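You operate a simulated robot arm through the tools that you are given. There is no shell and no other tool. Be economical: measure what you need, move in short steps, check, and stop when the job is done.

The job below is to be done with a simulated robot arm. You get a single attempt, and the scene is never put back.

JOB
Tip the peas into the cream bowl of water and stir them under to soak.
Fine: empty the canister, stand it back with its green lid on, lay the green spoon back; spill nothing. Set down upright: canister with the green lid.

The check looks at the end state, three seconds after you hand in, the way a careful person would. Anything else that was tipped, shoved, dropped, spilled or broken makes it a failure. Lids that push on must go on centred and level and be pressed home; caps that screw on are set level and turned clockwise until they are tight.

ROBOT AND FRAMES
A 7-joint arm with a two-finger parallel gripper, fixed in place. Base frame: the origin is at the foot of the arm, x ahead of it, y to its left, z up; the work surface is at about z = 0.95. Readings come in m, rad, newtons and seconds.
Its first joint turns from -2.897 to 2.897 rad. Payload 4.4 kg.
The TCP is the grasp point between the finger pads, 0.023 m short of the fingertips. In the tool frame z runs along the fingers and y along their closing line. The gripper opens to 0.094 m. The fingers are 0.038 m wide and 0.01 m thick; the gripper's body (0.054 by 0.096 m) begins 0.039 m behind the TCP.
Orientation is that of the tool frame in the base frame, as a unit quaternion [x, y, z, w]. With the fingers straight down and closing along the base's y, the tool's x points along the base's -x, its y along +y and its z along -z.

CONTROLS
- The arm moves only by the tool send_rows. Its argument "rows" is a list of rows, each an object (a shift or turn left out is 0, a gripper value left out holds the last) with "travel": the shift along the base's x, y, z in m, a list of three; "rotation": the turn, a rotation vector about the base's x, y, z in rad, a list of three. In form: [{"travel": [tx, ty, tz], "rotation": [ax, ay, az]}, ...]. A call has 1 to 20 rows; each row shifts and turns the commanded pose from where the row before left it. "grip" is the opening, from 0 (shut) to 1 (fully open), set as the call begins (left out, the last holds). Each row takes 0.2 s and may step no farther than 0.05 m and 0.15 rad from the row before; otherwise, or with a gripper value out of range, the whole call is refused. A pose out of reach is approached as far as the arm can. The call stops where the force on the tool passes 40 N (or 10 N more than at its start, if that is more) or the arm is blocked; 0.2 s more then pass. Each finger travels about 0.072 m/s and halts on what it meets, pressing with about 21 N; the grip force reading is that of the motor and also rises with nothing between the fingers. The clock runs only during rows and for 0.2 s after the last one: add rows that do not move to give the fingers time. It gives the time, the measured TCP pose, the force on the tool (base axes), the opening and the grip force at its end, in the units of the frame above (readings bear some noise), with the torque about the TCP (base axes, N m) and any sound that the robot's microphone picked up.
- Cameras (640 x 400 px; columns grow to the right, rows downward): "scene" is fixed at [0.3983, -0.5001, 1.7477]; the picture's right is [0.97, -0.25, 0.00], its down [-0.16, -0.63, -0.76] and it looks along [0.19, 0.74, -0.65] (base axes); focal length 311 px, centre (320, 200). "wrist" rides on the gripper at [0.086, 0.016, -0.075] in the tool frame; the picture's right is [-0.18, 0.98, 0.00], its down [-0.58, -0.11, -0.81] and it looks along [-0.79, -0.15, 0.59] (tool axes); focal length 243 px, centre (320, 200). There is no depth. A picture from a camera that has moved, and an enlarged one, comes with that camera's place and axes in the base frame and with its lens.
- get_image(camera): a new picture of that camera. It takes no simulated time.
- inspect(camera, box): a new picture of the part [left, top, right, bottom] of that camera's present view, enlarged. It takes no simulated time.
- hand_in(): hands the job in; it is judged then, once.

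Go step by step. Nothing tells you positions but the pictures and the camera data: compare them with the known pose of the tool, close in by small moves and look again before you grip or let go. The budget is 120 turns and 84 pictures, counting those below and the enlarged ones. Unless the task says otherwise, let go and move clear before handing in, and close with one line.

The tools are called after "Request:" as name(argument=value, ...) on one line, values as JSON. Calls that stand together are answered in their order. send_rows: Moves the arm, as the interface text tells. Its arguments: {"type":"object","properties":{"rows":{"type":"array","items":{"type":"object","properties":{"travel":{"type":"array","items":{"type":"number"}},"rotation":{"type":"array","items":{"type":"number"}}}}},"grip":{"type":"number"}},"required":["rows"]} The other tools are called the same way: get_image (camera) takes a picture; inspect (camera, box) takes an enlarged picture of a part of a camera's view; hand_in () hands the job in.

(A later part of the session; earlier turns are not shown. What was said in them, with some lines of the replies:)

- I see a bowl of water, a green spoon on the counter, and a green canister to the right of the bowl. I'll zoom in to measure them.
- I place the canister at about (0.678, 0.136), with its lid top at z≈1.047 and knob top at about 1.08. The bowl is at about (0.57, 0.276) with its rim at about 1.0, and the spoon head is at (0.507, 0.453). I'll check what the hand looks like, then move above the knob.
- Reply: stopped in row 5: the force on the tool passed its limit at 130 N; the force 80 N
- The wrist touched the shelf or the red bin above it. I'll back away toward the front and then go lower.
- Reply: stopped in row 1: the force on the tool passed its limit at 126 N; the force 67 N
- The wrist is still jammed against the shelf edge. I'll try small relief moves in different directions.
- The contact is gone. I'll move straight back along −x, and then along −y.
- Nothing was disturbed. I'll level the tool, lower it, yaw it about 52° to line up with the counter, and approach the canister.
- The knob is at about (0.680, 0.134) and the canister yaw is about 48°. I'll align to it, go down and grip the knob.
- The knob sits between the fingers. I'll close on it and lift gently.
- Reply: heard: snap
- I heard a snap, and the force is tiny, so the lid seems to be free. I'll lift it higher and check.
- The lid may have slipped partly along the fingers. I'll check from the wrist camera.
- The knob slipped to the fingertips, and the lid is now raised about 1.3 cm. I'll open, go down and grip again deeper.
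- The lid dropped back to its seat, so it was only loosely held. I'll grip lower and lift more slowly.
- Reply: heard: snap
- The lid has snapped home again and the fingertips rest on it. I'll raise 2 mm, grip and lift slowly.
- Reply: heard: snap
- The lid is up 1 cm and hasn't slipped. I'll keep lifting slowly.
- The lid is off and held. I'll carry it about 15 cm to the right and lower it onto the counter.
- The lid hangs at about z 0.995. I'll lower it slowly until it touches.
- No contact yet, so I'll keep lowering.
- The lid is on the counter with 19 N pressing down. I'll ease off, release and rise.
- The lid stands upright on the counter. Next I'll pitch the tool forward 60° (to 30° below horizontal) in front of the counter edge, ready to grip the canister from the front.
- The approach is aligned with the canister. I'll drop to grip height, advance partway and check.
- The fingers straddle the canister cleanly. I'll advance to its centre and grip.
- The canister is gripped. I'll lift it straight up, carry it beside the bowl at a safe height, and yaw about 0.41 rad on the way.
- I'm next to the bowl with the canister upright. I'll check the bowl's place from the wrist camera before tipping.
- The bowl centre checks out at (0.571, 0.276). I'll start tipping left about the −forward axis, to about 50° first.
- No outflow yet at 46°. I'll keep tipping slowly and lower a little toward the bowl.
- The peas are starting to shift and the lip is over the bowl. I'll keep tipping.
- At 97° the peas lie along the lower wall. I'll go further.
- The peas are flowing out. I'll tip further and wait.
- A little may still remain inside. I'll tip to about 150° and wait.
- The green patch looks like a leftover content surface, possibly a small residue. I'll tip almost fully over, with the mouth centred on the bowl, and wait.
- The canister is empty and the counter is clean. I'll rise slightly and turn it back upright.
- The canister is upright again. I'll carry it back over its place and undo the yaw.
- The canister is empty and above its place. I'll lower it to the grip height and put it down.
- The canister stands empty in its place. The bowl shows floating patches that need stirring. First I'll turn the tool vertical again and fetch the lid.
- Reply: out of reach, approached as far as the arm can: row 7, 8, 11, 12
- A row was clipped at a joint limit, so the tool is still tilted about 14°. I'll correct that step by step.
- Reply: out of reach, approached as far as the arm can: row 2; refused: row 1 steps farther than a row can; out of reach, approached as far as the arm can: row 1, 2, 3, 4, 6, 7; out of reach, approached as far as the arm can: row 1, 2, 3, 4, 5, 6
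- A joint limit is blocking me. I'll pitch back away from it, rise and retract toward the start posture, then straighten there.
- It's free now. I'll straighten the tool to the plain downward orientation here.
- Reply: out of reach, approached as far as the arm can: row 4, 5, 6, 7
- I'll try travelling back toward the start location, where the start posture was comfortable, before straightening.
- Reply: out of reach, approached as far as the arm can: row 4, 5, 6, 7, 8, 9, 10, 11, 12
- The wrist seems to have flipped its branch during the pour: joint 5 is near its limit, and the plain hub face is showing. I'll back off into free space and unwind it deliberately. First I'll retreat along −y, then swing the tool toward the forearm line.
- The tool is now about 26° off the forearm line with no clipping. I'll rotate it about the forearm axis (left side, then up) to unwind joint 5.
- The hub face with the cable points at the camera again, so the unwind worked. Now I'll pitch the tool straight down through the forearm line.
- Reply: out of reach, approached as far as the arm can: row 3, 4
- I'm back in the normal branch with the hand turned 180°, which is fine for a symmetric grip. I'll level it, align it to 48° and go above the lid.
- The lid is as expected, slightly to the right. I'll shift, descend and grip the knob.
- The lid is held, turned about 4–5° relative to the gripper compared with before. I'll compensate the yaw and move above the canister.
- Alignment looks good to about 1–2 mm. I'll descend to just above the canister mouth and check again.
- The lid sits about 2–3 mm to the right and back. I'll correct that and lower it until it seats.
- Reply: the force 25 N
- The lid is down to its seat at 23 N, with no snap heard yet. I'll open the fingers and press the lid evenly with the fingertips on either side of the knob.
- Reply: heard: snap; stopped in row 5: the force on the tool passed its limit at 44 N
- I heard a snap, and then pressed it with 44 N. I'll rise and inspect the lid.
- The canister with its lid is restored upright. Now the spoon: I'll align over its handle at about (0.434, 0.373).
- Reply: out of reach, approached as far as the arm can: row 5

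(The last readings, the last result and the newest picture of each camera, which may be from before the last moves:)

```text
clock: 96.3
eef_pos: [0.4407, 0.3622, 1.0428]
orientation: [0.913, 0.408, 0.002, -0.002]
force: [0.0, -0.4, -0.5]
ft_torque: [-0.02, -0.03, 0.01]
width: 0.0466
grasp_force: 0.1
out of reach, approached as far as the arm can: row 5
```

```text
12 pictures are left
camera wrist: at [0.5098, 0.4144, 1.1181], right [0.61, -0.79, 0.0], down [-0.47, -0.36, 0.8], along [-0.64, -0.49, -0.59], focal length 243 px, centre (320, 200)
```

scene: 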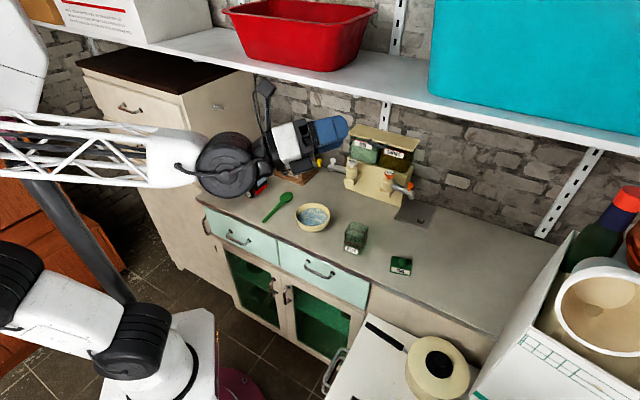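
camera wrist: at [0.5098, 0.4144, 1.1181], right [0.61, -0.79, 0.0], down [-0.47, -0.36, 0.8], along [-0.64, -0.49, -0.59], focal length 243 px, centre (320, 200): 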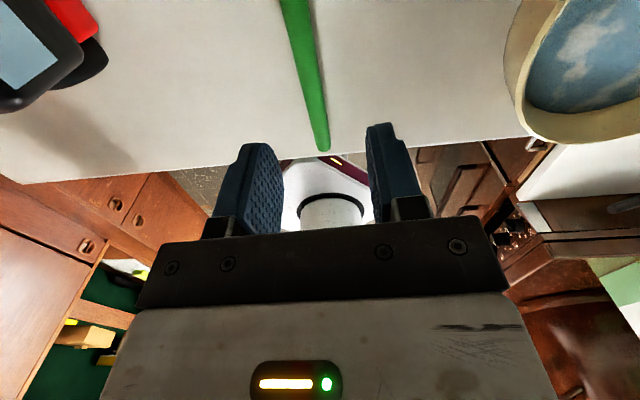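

The handle lies about 5 mm to the left of the finger plane. A joint limit is near, so I'll yaw slightly positive, shift and descend.

Request:
send_rows(rows=[{"rotation": [0, 0, 0.03]}, {"travel": [-0.0035, 0.0043, 0]}, {"travel": [0, 0, -0.03]}, {"travel": [0, 0, -0.025]}, {"travel": [0, 0, 0]}])

Request:
get_image(camera="wrist")

```text
clock: 97.5
eef_pos: [0.4364, 0.3634, 0.9878]
orientation: [0.908, 0.419, 0.003, 0.001]
force: [-0.3, -0.3, 0.2]
ft_torque: [0.04, -0.01, 0.01]
width: 0.047
grasp_force: 0.1
```

```text
11 pictures are left
camera wrist: at [0.5041, 0.4177, 1.0632], right [0.63, -0.78, 0.0], down [-0.46, -0.37, 0.8], along [-0.62, -0.51, -0.6], focal length 243 px, centre (320, 200)
```

wrist: 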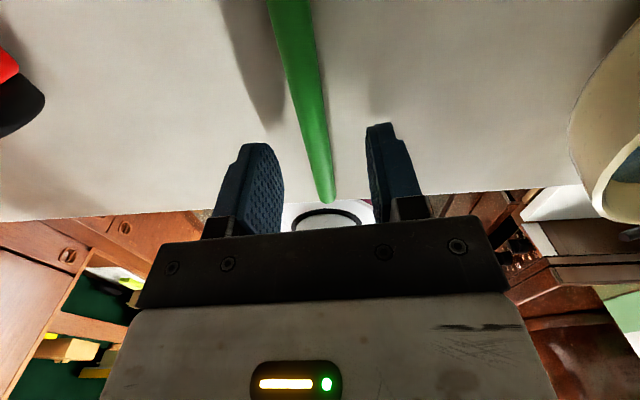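

The handle is between the fingers. I'll go down to 0.976 and grip.

Request:
send_rows(rows=[{"travel": [0, 0, -0.008]}, {"travel": [0, 0, -0.0035]}, {"travel": [0, 0, 0]}])

Request:
send_rows(rows=[{"travel": [0, 0, 0]}, {"travel": [0, 0, 0]}, {"travel": [0, 0, 0]}, {"travel": [0, 0, 0]}], grip=0)

```text
clock: 98.3
eef_pos: [0.4369, 0.3653, 0.9771]
orientation: [0.908, 0.42, 0.003, 0.001]
force: [0.5, -0.3, 0.3]
ft_torque: [-0.03, 0.05, 0.02]
width: 0.0468
grasp_force: 0.1
```

```text
clock: 99.3
eef_pos: [0.4356, 0.3657, 0.9773]
orientation: [0.908, 0.42, 0.003, 0.0]
force: [-0.6, 0.1, 0.5]
ft_torque: [0.02, 0.01, 0.0]
width: 0.0161
grasp_force: 21.4
```

The spoon is gripped (16 mm handle). I'll lift it and rotate the head around toward the robot side with +yaw.

Request:
send_rows(rows=[{"travel": [0, 0, 0.02]}, {"travel": [0, 0, 0.04]}, {"travel": [0, 0, 0.04]}, {"travel": [0, 0, 0.03]}, {"rotation": [0, 0, 0.14]}, {"rotation": [0, 0, 0.14]}, {"rotation": [0, 0, 0.14]}, {"rotation": [0, 0, 0.14]}, {"rotation": [0, 0, 0.14]}, {"rotation": [0, 0, 0.14]}, {"rotation": [0, 0, 0.14]}, {"rotation": [0, 0, 0.14]}, {"rotation": [0, 0, 0.14]}, {"rotation": [0, 0, 0.14]}, {"travel": [0.01, 0, 0], "rotation": [0, 0, 0.14]}, {"travel": [0.02, 0, 0], "rotation": [0, 0, 0.14]}, {"travel": [0.03, 0, 0], "rotation": [0, 0, 0.14]}, {"travel": [0.03, 0, 0], "rotation": [0, 0, 0.14]}, {"travel": [0.03, 0, 0], "rotation": [0, 0, 0.14]}, {"travel": [0, 0, 0]}])

Request:
get_image(camera="scene")

```text
clock: 103.5
eef_pos: [0.5566, 0.3651, 1.1069]
orientation: [0.087, 0.996, 0.003, -0.002]
force: [0.3, 0.6, -1.3]
ft_torque: [0.0, 0.01, -0.01]
width: 0.0158
grasp_force: 21.6
```

```text
10 pictures are left
```

scene: 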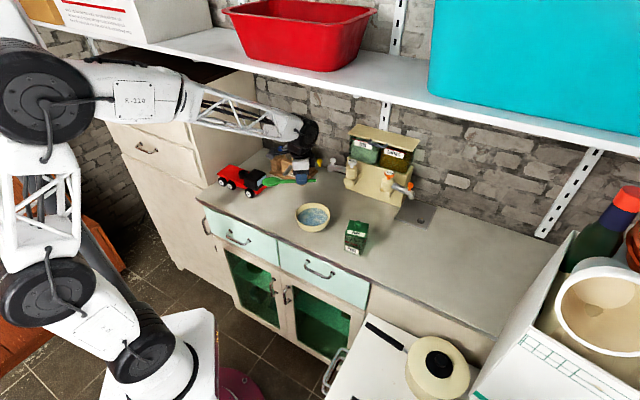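

The spoon is held and its head points back toward the robot. I'll yaw a bit more, move beyond the bowl and pitch the head down over it.

Request:
send_rows(rows=[{"travel": [0, 0, 0.015], "rotation": [0, 0, 0.14]}, {"travel": [0, 0, 0.015], "rotation": [0, 0, 0.14]}, {"travel": [0, 0, 0.013], "rotation": [0, 0, 0.14]}, {"travel": [0.013, -0.012, 0], "rotation": [0.0317, -0.127, 0]}, {"travel": [0.013, -0.012, 0], "rotation": [0.0317, -0.127, 0]}, {"travel": [0.013, -0.012, 0], "rotation": [0.0317, -0.127, 0]}, {"travel": [0.013, -0.012, 0], "rotation": [0.0317, -0.127, 0]}, {"travel": [0.013, -0.012, 0], "rotation": [0.0317, -0.127, 0]}, {"travel": [0.014, -0.013, 0], "rotation": [0.0317, -0.127, 0]}, {"travel": [0, 0, 0]}])

Request:
inspect(camera="scene", box=[240, 150, 400, 250])

```text
clock: 105.7
eef_pos: [0.6349, 0.2899, 1.1542]
orientation: [-0.113, 0.917, 0.049, 0.379]
force: [0.7, -0.3, -0.4]
ft_torque: [-0.01, -0.02, 0.04]
width: 0.0154
grasp_force: 20.1
```

```text
4.00 times, centred on (320, 200) of scene
camera zoom: at [0.3983, -0.5001, 1.7477], right [0.97, -0.25, 0.0], down [-0.16, -0.63, -0.76], along [0.19, 0.74, -0.65], focal length 1245 px, centre (320, 200)
```

zoom: 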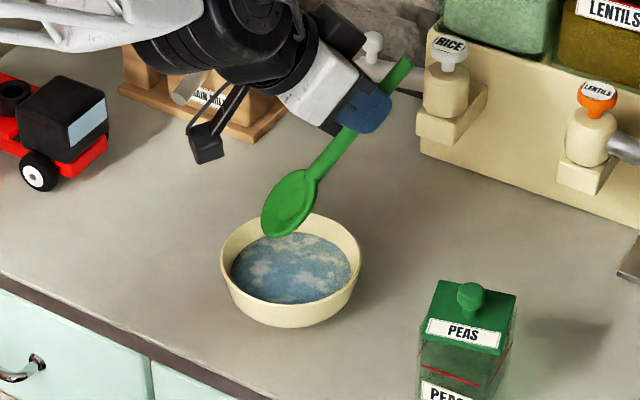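

The spoon head is right above the bowl centre. I'll lower it into the water, watching the force.

Request:
send_rows(rows=[{"travel": [-0.002, -0.004, -0.025]}, {"travel": [0, 0, -0.025]}, {"travel": [0, 0, -0.015]}, {"travel": [0, 0, -0.008]}, {"travel": [0, 0, -0.005]}, {"travel": [0, 0, 0]}])

Request:
inspect(camera="scene", box=[260, 160, 380, 250])

```text
clock: 107.1
eef_pos: [0.6338, 0.2892, 1.0738]
orientation: [-0.113, 0.918, 0.049, 0.378]
force: [0.4, 0.1, -0.4]
ft_torque: [-0.01, -0.06, -0.02]
width: 0.0157
grasp_force: 20.1
```

```text
4.44 times, centred on (320, 205) of scene
camera zoom: at [0.3983, -0.5001, 1.7477], right [0.97, -0.25, 0.0], down [-0.16, -0.63, -0.76], along [0.19, 0.74, -0.65], focal length 1383 px, centre (320, 178)
```

zoom: 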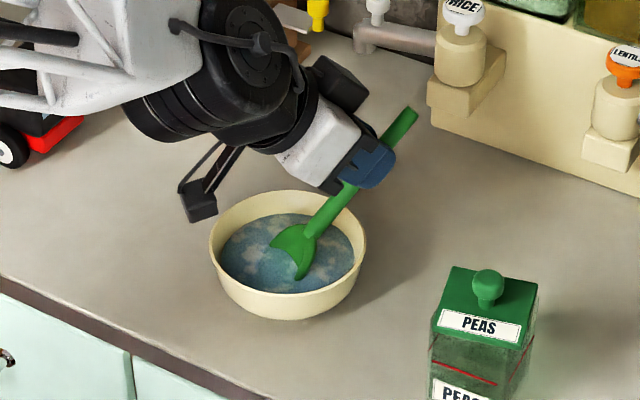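

The head is partly submerged. I'll go a bit deeper and then stir in small circles.

Request:
send_rows(rows=[{"travel": [-0.004, -0.002, -0.004]}, {"travel": [-0.002, 0, -0.003]}, {"travel": [0, 0, -0.003]}, {"travel": [0, 0, 0]}])

Request:
send_rows(rows=[{"travel": [0.012, 0, 0]}, {"travel": [-0.0016, 0.006, 0]}, {"travel": [-0.0044, 0.0044, 0]}, {"travel": [-0.006, 0.0016, 0]}, {"travel": [-0.006, -0.0016, 0]}, {"travel": [-0.0044, -0.0044, 0]}, {"travel": [-0.0016, -0.006, 0]}, {"travel": [0.0016, -0.006, 0]}, {"travel": [0.0044, -0.0044, 0]}, {"travel": [0.006, -0.0016, 0]}, {"travel": [0.006, 0.0016, 0]}, {"travel": [0.0044, 0.0044, 0]}, {"travel": [0.0016, 0.006, 0]}])

Request:
inspect(camera="scene", box=[260, 160, 380, 250])

```text
clock: 108.1
eef_pos: [0.6263, 0.2867, 1.0635]
orientation: [-0.113, 0.917, 0.048, 0.379]
force: [5.6, 2.5, 10.0]
ft_torque: [0.05, 0.37, -0.05]
width: 0.0158
grasp_force: 20.9
```

```text
clock: 110.9
eef_pos: [0.6392, 0.2862, 1.0627]
orientation: [-0.113, 0.918, 0.048, 0.378]
force: [-1.2, -2.5, 3.9]
ft_torque: [-0.19, 0.27, 0.07]
width: 0.0155
grasp_force: 21.1
```

```text
4.44 times, centred on (320, 205) of scene
camera zoom: at [0.3983, -0.5001, 1.7477], right [0.97, -0.25, 0.0], down [-0.16, -0.63, -0.76], along [0.19, 0.74, -0.65], focal length 1383 px, centre (320, 178)
```

zoom: 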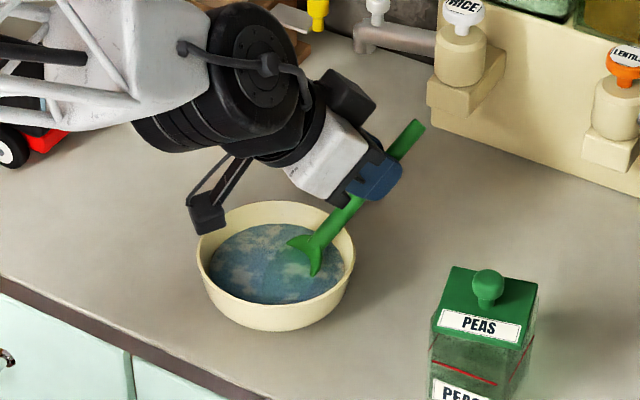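

The spoon touched the bottom and nudged the bowl about 1 cm. I'll raise it a few millimetres and stir in smaller circles about the bowl's present centre.

Request:
send_rows(rows=[{"travel": [0, 0, 0.005]}, {"travel": [-0.0035, 0.0085, 0]}, {"travel": [-0.0085, 0.0035, 0]}, {"travel": [-0.0085, -0.0035, 0]}, {"travel": [-0.0035, -0.0085, 0]}, {"travel": [0.0035, -0.0085, 0]}, {"travel": [0.0085, -0.0035, 0]}, {"travel": [0.0085, 0.0035, 0]}, {"travel": [0.0035, 0.0085, 0]}, {"travel": [-0.0035, 0.0085, 0]}, {"travel": [-0.0085, 0.0035, 0]}, {"travel": [-0.0085, -0.0035, 0]}, {"travel": [-0.0035, -0.0085, 0]}, {"travel": [0.0035, -0.0085, 0]}, {"travel": [0.0085, -0.0035, 0]}, {"travel": [0.0085, 0.0035, 0]}, {"travel": [0.0035, 0.0085, 0]}])

Request:
inspect(camera="scene", box=[260, 160, 380, 250])

```text
clock: 114.5
eef_pos: [0.6372, 0.2869, 1.0668]
orientation: [-0.112, 0.918, 0.048, 0.378]
force: [-0.4, 0.0, -0.7]
ft_torque: [0.02, -0.03, -0.01]
width: 0.0157
grasp_force: 21.0
```

```text
4.44 times, centred on (320, 205) of scene
camera zoom: at [0.3983, -0.5001, 1.7477], right [0.97, -0.25, 0.0], down [-0.16, -0.63, -0.76], along [0.19, 0.74, -0.65], focal length 1383 px, centre (320, 178)
```

zoom: 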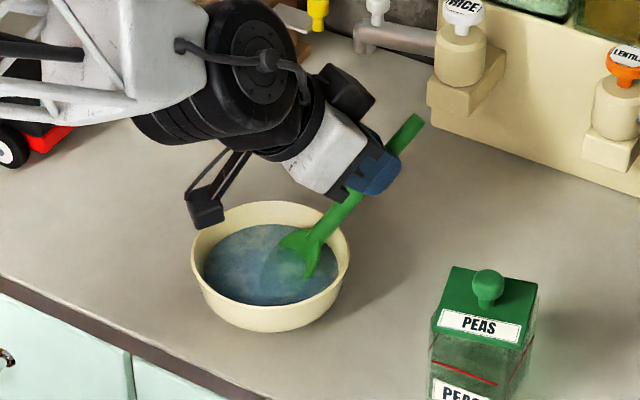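

The patches are nearly gone. One more lap, biased away from the robot, then a gentle push to return the bowl toward its original place.

Request:
send_rows(rows=[{"travel": [0.005, 0.002, 0]}, {"travel": [-0.0035, 0.0085, 0]}, {"travel": [-0.0085, 0.0035, 0]}, {"travel": [-0.0085, -0.0035, 0]}, {"travel": [-0.0035, -0.0085, 0]}, {"travel": [0.0035, -0.0085, 0]}, {"travel": [0.0085, -0.0035, 0]}, {"travel": [0.0085, 0.0035, 0]}, {"travel": [0.0035, 0.0085, 0]}, {"travel": [-0.0035, 0.0085, 0]}, {"travel": [-0.0085, 0.0035, 0]}, {"travel": [-0.0085, -0.0035, 0]}, {"travel": [-0.0035, -0.0085, 0]}, {"travel": [0.0035, -0.0085, 0]}, {"travel": [0.0085, -0.0035, 0]}, {"travel": [0.0085, 0.0035, 0]}, {"travel": [0.0035, 0.0085, 0]}, {"travel": [0.003, 0.0025, 0]}, {"travel": [0.003, 0.0025, 0]}, {"travel": [0.003, 0.0025, 0]}])

Request:
inspect(camera="scene", box=[260, 160, 380, 250])

```text
clock: 118.7
eef_pos: [0.6522, 0.296, 1.0678]
orientation: [-0.112, 0.918, 0.047, 0.378]
force: [-2.5, -1.1, 0.0]
ft_torque: [-0.06, 0.09, 0.02]
width: 0.0155
grasp_force: 21.3
```

```text
4.44 times, centred on (320, 205) of scene
camera zoom: at [0.3983, -0.5001, 1.7477], right [0.97, -0.25, 0.0], down [-0.16, -0.63, -0.76], along [0.19, 0.74, -0.65], focal length 1383 px, centre (320, 178)
```

zoom: 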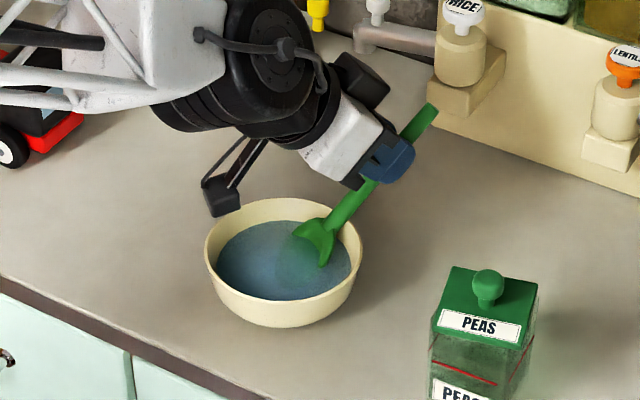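

The peas are fully under now. A last small push for the bowl's position, then I'll back off and lift the spoon, pausing to let it drip.

Request:
send_rows(rows=[{"travel": [0.002, 0.003, 0]}, {"travel": [0.002, 0.003, 0]}, {"travel": [0.001, 0.002, 0]}, {"travel": [0, 0, 0]}, {"travel": [-0.006, -0.005, 0]}, {"travel": [-0.006, -0.004, 0]}, {"travel": [0, 0, 0.01]}, {"travel": [0, 0, 0.015]}, {"travel": [0, 0, 0.015]}, {"travel": [0, 0, 0.015]}, {"travel": [0, 0, 0.015]}, {"travel": [0, 0, 0]}, {"travel": [0, 0, 0]}, {"travel": [0, 0, 0]}, {"travel": [0, 0, 0]}, {"travel": [0, 0, 0]}, {"travel": [0, 0, 0]}])

Request:
inspect(camera="scene", box=[260, 160, 380, 250])

```text
clock: 122.3
eef_pos: [0.6455, 0.2939, 1.1377]
orientation: [-0.113, 0.918, 0.049, 0.378]
force: [-0.3, 0.0, -0.4]
ft_torque: [0.0, -0.01, 0.0]
width: 0.0158
grasp_force: 20.8
```

```text
4.44 times, centred on (320, 205) of scene
camera zoom: at [0.3983, -0.5001, 1.7477], right [0.97, -0.25, 0.0], down [-0.16, -0.63, -0.76], along [0.19, 0.74, -0.65], focal length 1383 px, centre (320, 178)
```

zoom: 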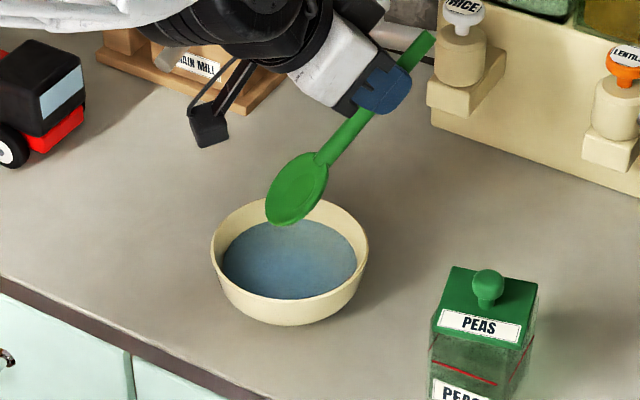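

The bowl is within a few millimetres of its original spot, and the peas are submerged. Now I'll reverse the path to bring the spoon back over its place.

Request:
send_rows(rows=[{"travel": [-0.0148, 0.0119, 0.002], "rotation": [-0.0317, 0.127, 0]}, {"travel": [-0.0148, 0.0119, 0.002], "rotation": [-0.0317, 0.127, 0]}, {"travel": [-0.0148, 0.0119, 0.002], "rotation": [-0.0317, 0.127, 0]}, {"travel": [-0.0148, 0.0119, 0.002], "rotation": [-0.0317, 0.127, 0]}, {"travel": [-0.0148, 0.0119, 0.002], "rotation": [-0.0317, 0.127, 0]}, {"travel": [-0.0148, 0.0119, 0.002], "rotation": [-0.0317, 0.127, 0]}, {"travel": [0, 0, -0.013], "rotation": [0, 0, -0.14]}, {"travel": [0, 0, -0.015], "rotation": [0, 0, -0.14]}, {"travel": [0, 0, -0.015], "rotation": [0, 0, -0.14]}, {"travel": [0, 0, 0]}])

Request:
send_rows(rows=[{"travel": [-0.03, 0, 0], "rotation": [0, 0, -0.14]}, {"travel": [-0.03, 0, 0], "rotation": [0, 0, -0.14]}, {"travel": [-0.03, 0, 0], "rotation": [0, 0, -0.14]}, {"travel": [-0.02, 0, 0], "rotation": [0, 0, -0.14]}, {"travel": [-0.01, 0, 0], "rotation": [0, 0, -0.14]}, {"rotation": [0, 0, -0.14]}, {"rotation": [0, 0, -0.14]}, {"rotation": [0, 0, -0.14]}, {"rotation": [0, 0, -0.14]}, {"rotation": [0, 0, -0.14]}, {"rotation": [0, 0, -0.14]}, {"rotation": [0, 0, -0.14]}, {"rotation": [0, 0, -0.14]}, {"rotation": [0, 0, -0.14]}, {"rotation": [0, 0, -0.14]}, {"travel": [0, 0, 0]}])

```text
clock: 124.5
eef_pos: [0.5564, 0.3644, 1.1051]
orientation: [0.089, 0.996, 0.001, -0.002]
force: [0.3, -0.6, -0.6]
ft_torque: [0.0, -0.04, -0.01]
width: 0.0155
grasp_force: 21.4
```

```text
clock: 127.9
eef_pos: [0.4372, 0.3668, 1.1072]
orientation: [0.908, 0.419, 0.002, 0.0]
force: [-0.2, 0.0, -0.4]
ft_torque: [-0.05, -0.01, 0.0]
width: 0.0157
grasp_force: 21.4
```

The orientation matches the pick-up. I'll lower partway and check that the spoon is level.

Request:
send_rows(rows=[{"travel": [0, -0.001, -0.04]}, {"travel": [0, 0, -0.04]}, {"travel": [0, 0, -0.025]}, {"travel": [0, 0, 0]}])

Request:
inspect(camera="scene", box=[220, 150, 340, 240])

```text
clock: 128.9
eef_pos: [0.4389, 0.3628, 1.0011]
orientation: [0.908, 0.419, 0.002, 0.001]
force: [-0.5, -0.4, 0.3]
ft_torque: [0.0, 0.02, 0.02]
width: 0.0155
grasp_force: 21.1
```

```text
4.44 times, centred on (280, 195) of scene
camera zoom: at [0.3983, -0.5001, 1.7477], right [0.97, -0.25, 0.0], down [-0.16, -0.63, -0.76], along [0.19, 0.74, -0.65], focal length 1383 px, centre (498, 222)
```

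zoom: 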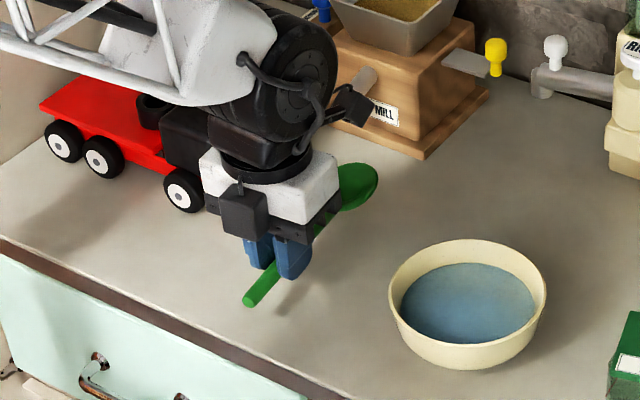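

The spoon is level. I'll lower the last 2 cm slowly.

Request:
send_rows(rows=[{"travel": [0, 0, -0.012]}, {"travel": [0, 0, -0.006]}, {"travel": [0, 0, -0.002]}, {"travel": [0, 0, -0.002]}, {"travel": [0, 0, 0]}])

```text
clock: 130.1
eef_pos: [0.4374, 0.3656, 0.9797]
orientation: [0.907, 0.42, 0.003, 0.001]
force: [0.6, -0.2, -1.3]
ft_torque: [-0.01, -0.01, -0.02]
width: 0.0155
grasp_force: 20.9
```

Request:
send_rows(rows=[{"travel": [0, 0, -0.0015]}, {"travel": [0, 0, -0.001]}, {"travel": [0, 0, 0]}])

```text
clock: 130.9
eef_pos: [0.4375, 0.3653, 0.9776]
orientation: [0.908, 0.419, 0.004, 0.0]
force: [1.2, -2.2, 5.6]
ft_torque: [-0.32, 0.2, 0.07]
width: 0.0159
grasp_force: 20.9
```

The spoon has touched down with 5.6 N. I'll release it with a modest opening, rise and move clear toward the front.

Request:
send_rows(rows=[{"travel": [0, 0, 0]}, {"travel": [0, 0, 0]}, {"travel": [0, 0, 0.01]}, {"travel": [0, 0, 0.03]}, {"travel": [0, 0, 0.04]}, {"travel": [0, -0.02, 0.04]}, {"travel": [-0.01, -0.04, 0.02]}, {"travel": [-0.01, -0.045, 0]}, {"travel": [-0.01, -0.045, 0]}, {"travel": [-0.01, -0.045, 0]}, {"travel": [0, 0, 0]}], grip=0.5)

Request:
get_image(camera="scene")

Request:
inspect(camera="scene", box=[240, 160, 400, 260])

```text
clock: 133.3
eef_pos: [0.3994, 0.1704, 1.1195]
orientation: [0.908, 0.42, 0.002, 0.0]
force: [-0.2, 0.4, 0.1]
ft_torque: [0.03, 0.02, 0.01]
width: 0.0471
grasp_force: 0.1
```

```text
2 pictures are left
```

scene: 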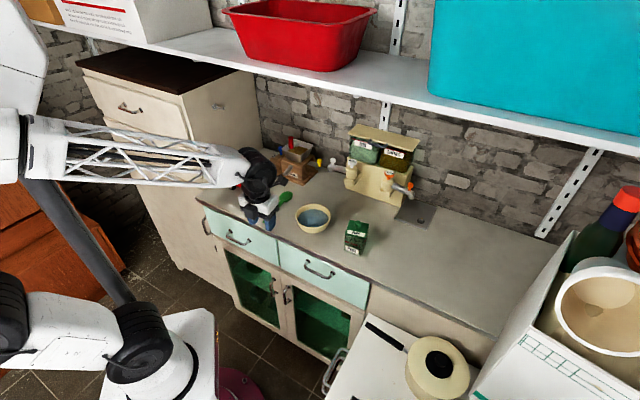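

```text
4.00 times, centred on (320, 210) of scene
camera zoom: at [0.3983, -0.5001, 1.7477], right [0.97, -0.25, 0.0], down [-0.16, -0.63, -0.76], along [0.19, 0.74, -0.65], focal length 1245 px, centre (320, 160)
```

zoom: 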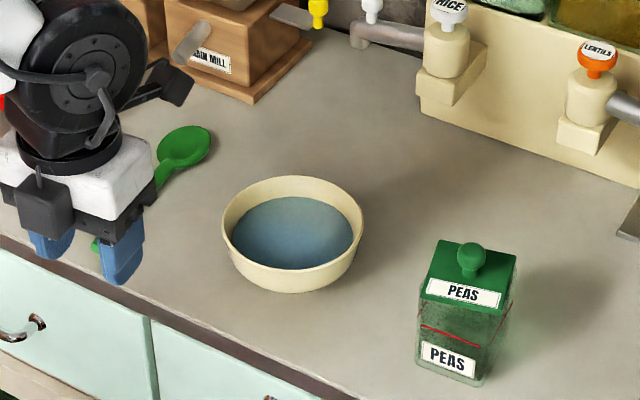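

The spoon lies where it was, and the lidded canister stands upright. The bowl is in place with the peas under, and the hand is clear, so I'm handing in.

Request:
hand_in()

```text
The job is handed in.
```

The peas are soaking under the water in the cream bowl, the empty canister stands back in place with its green lid pressed on, the green spoon is back where it lay, and I saw nothing spilled; the stirring pushed the bowl about 1 cm and I nudged it back to within a few millimetres, and early on the wrist bumped the shelf or the red bin on it, with no visible effect.
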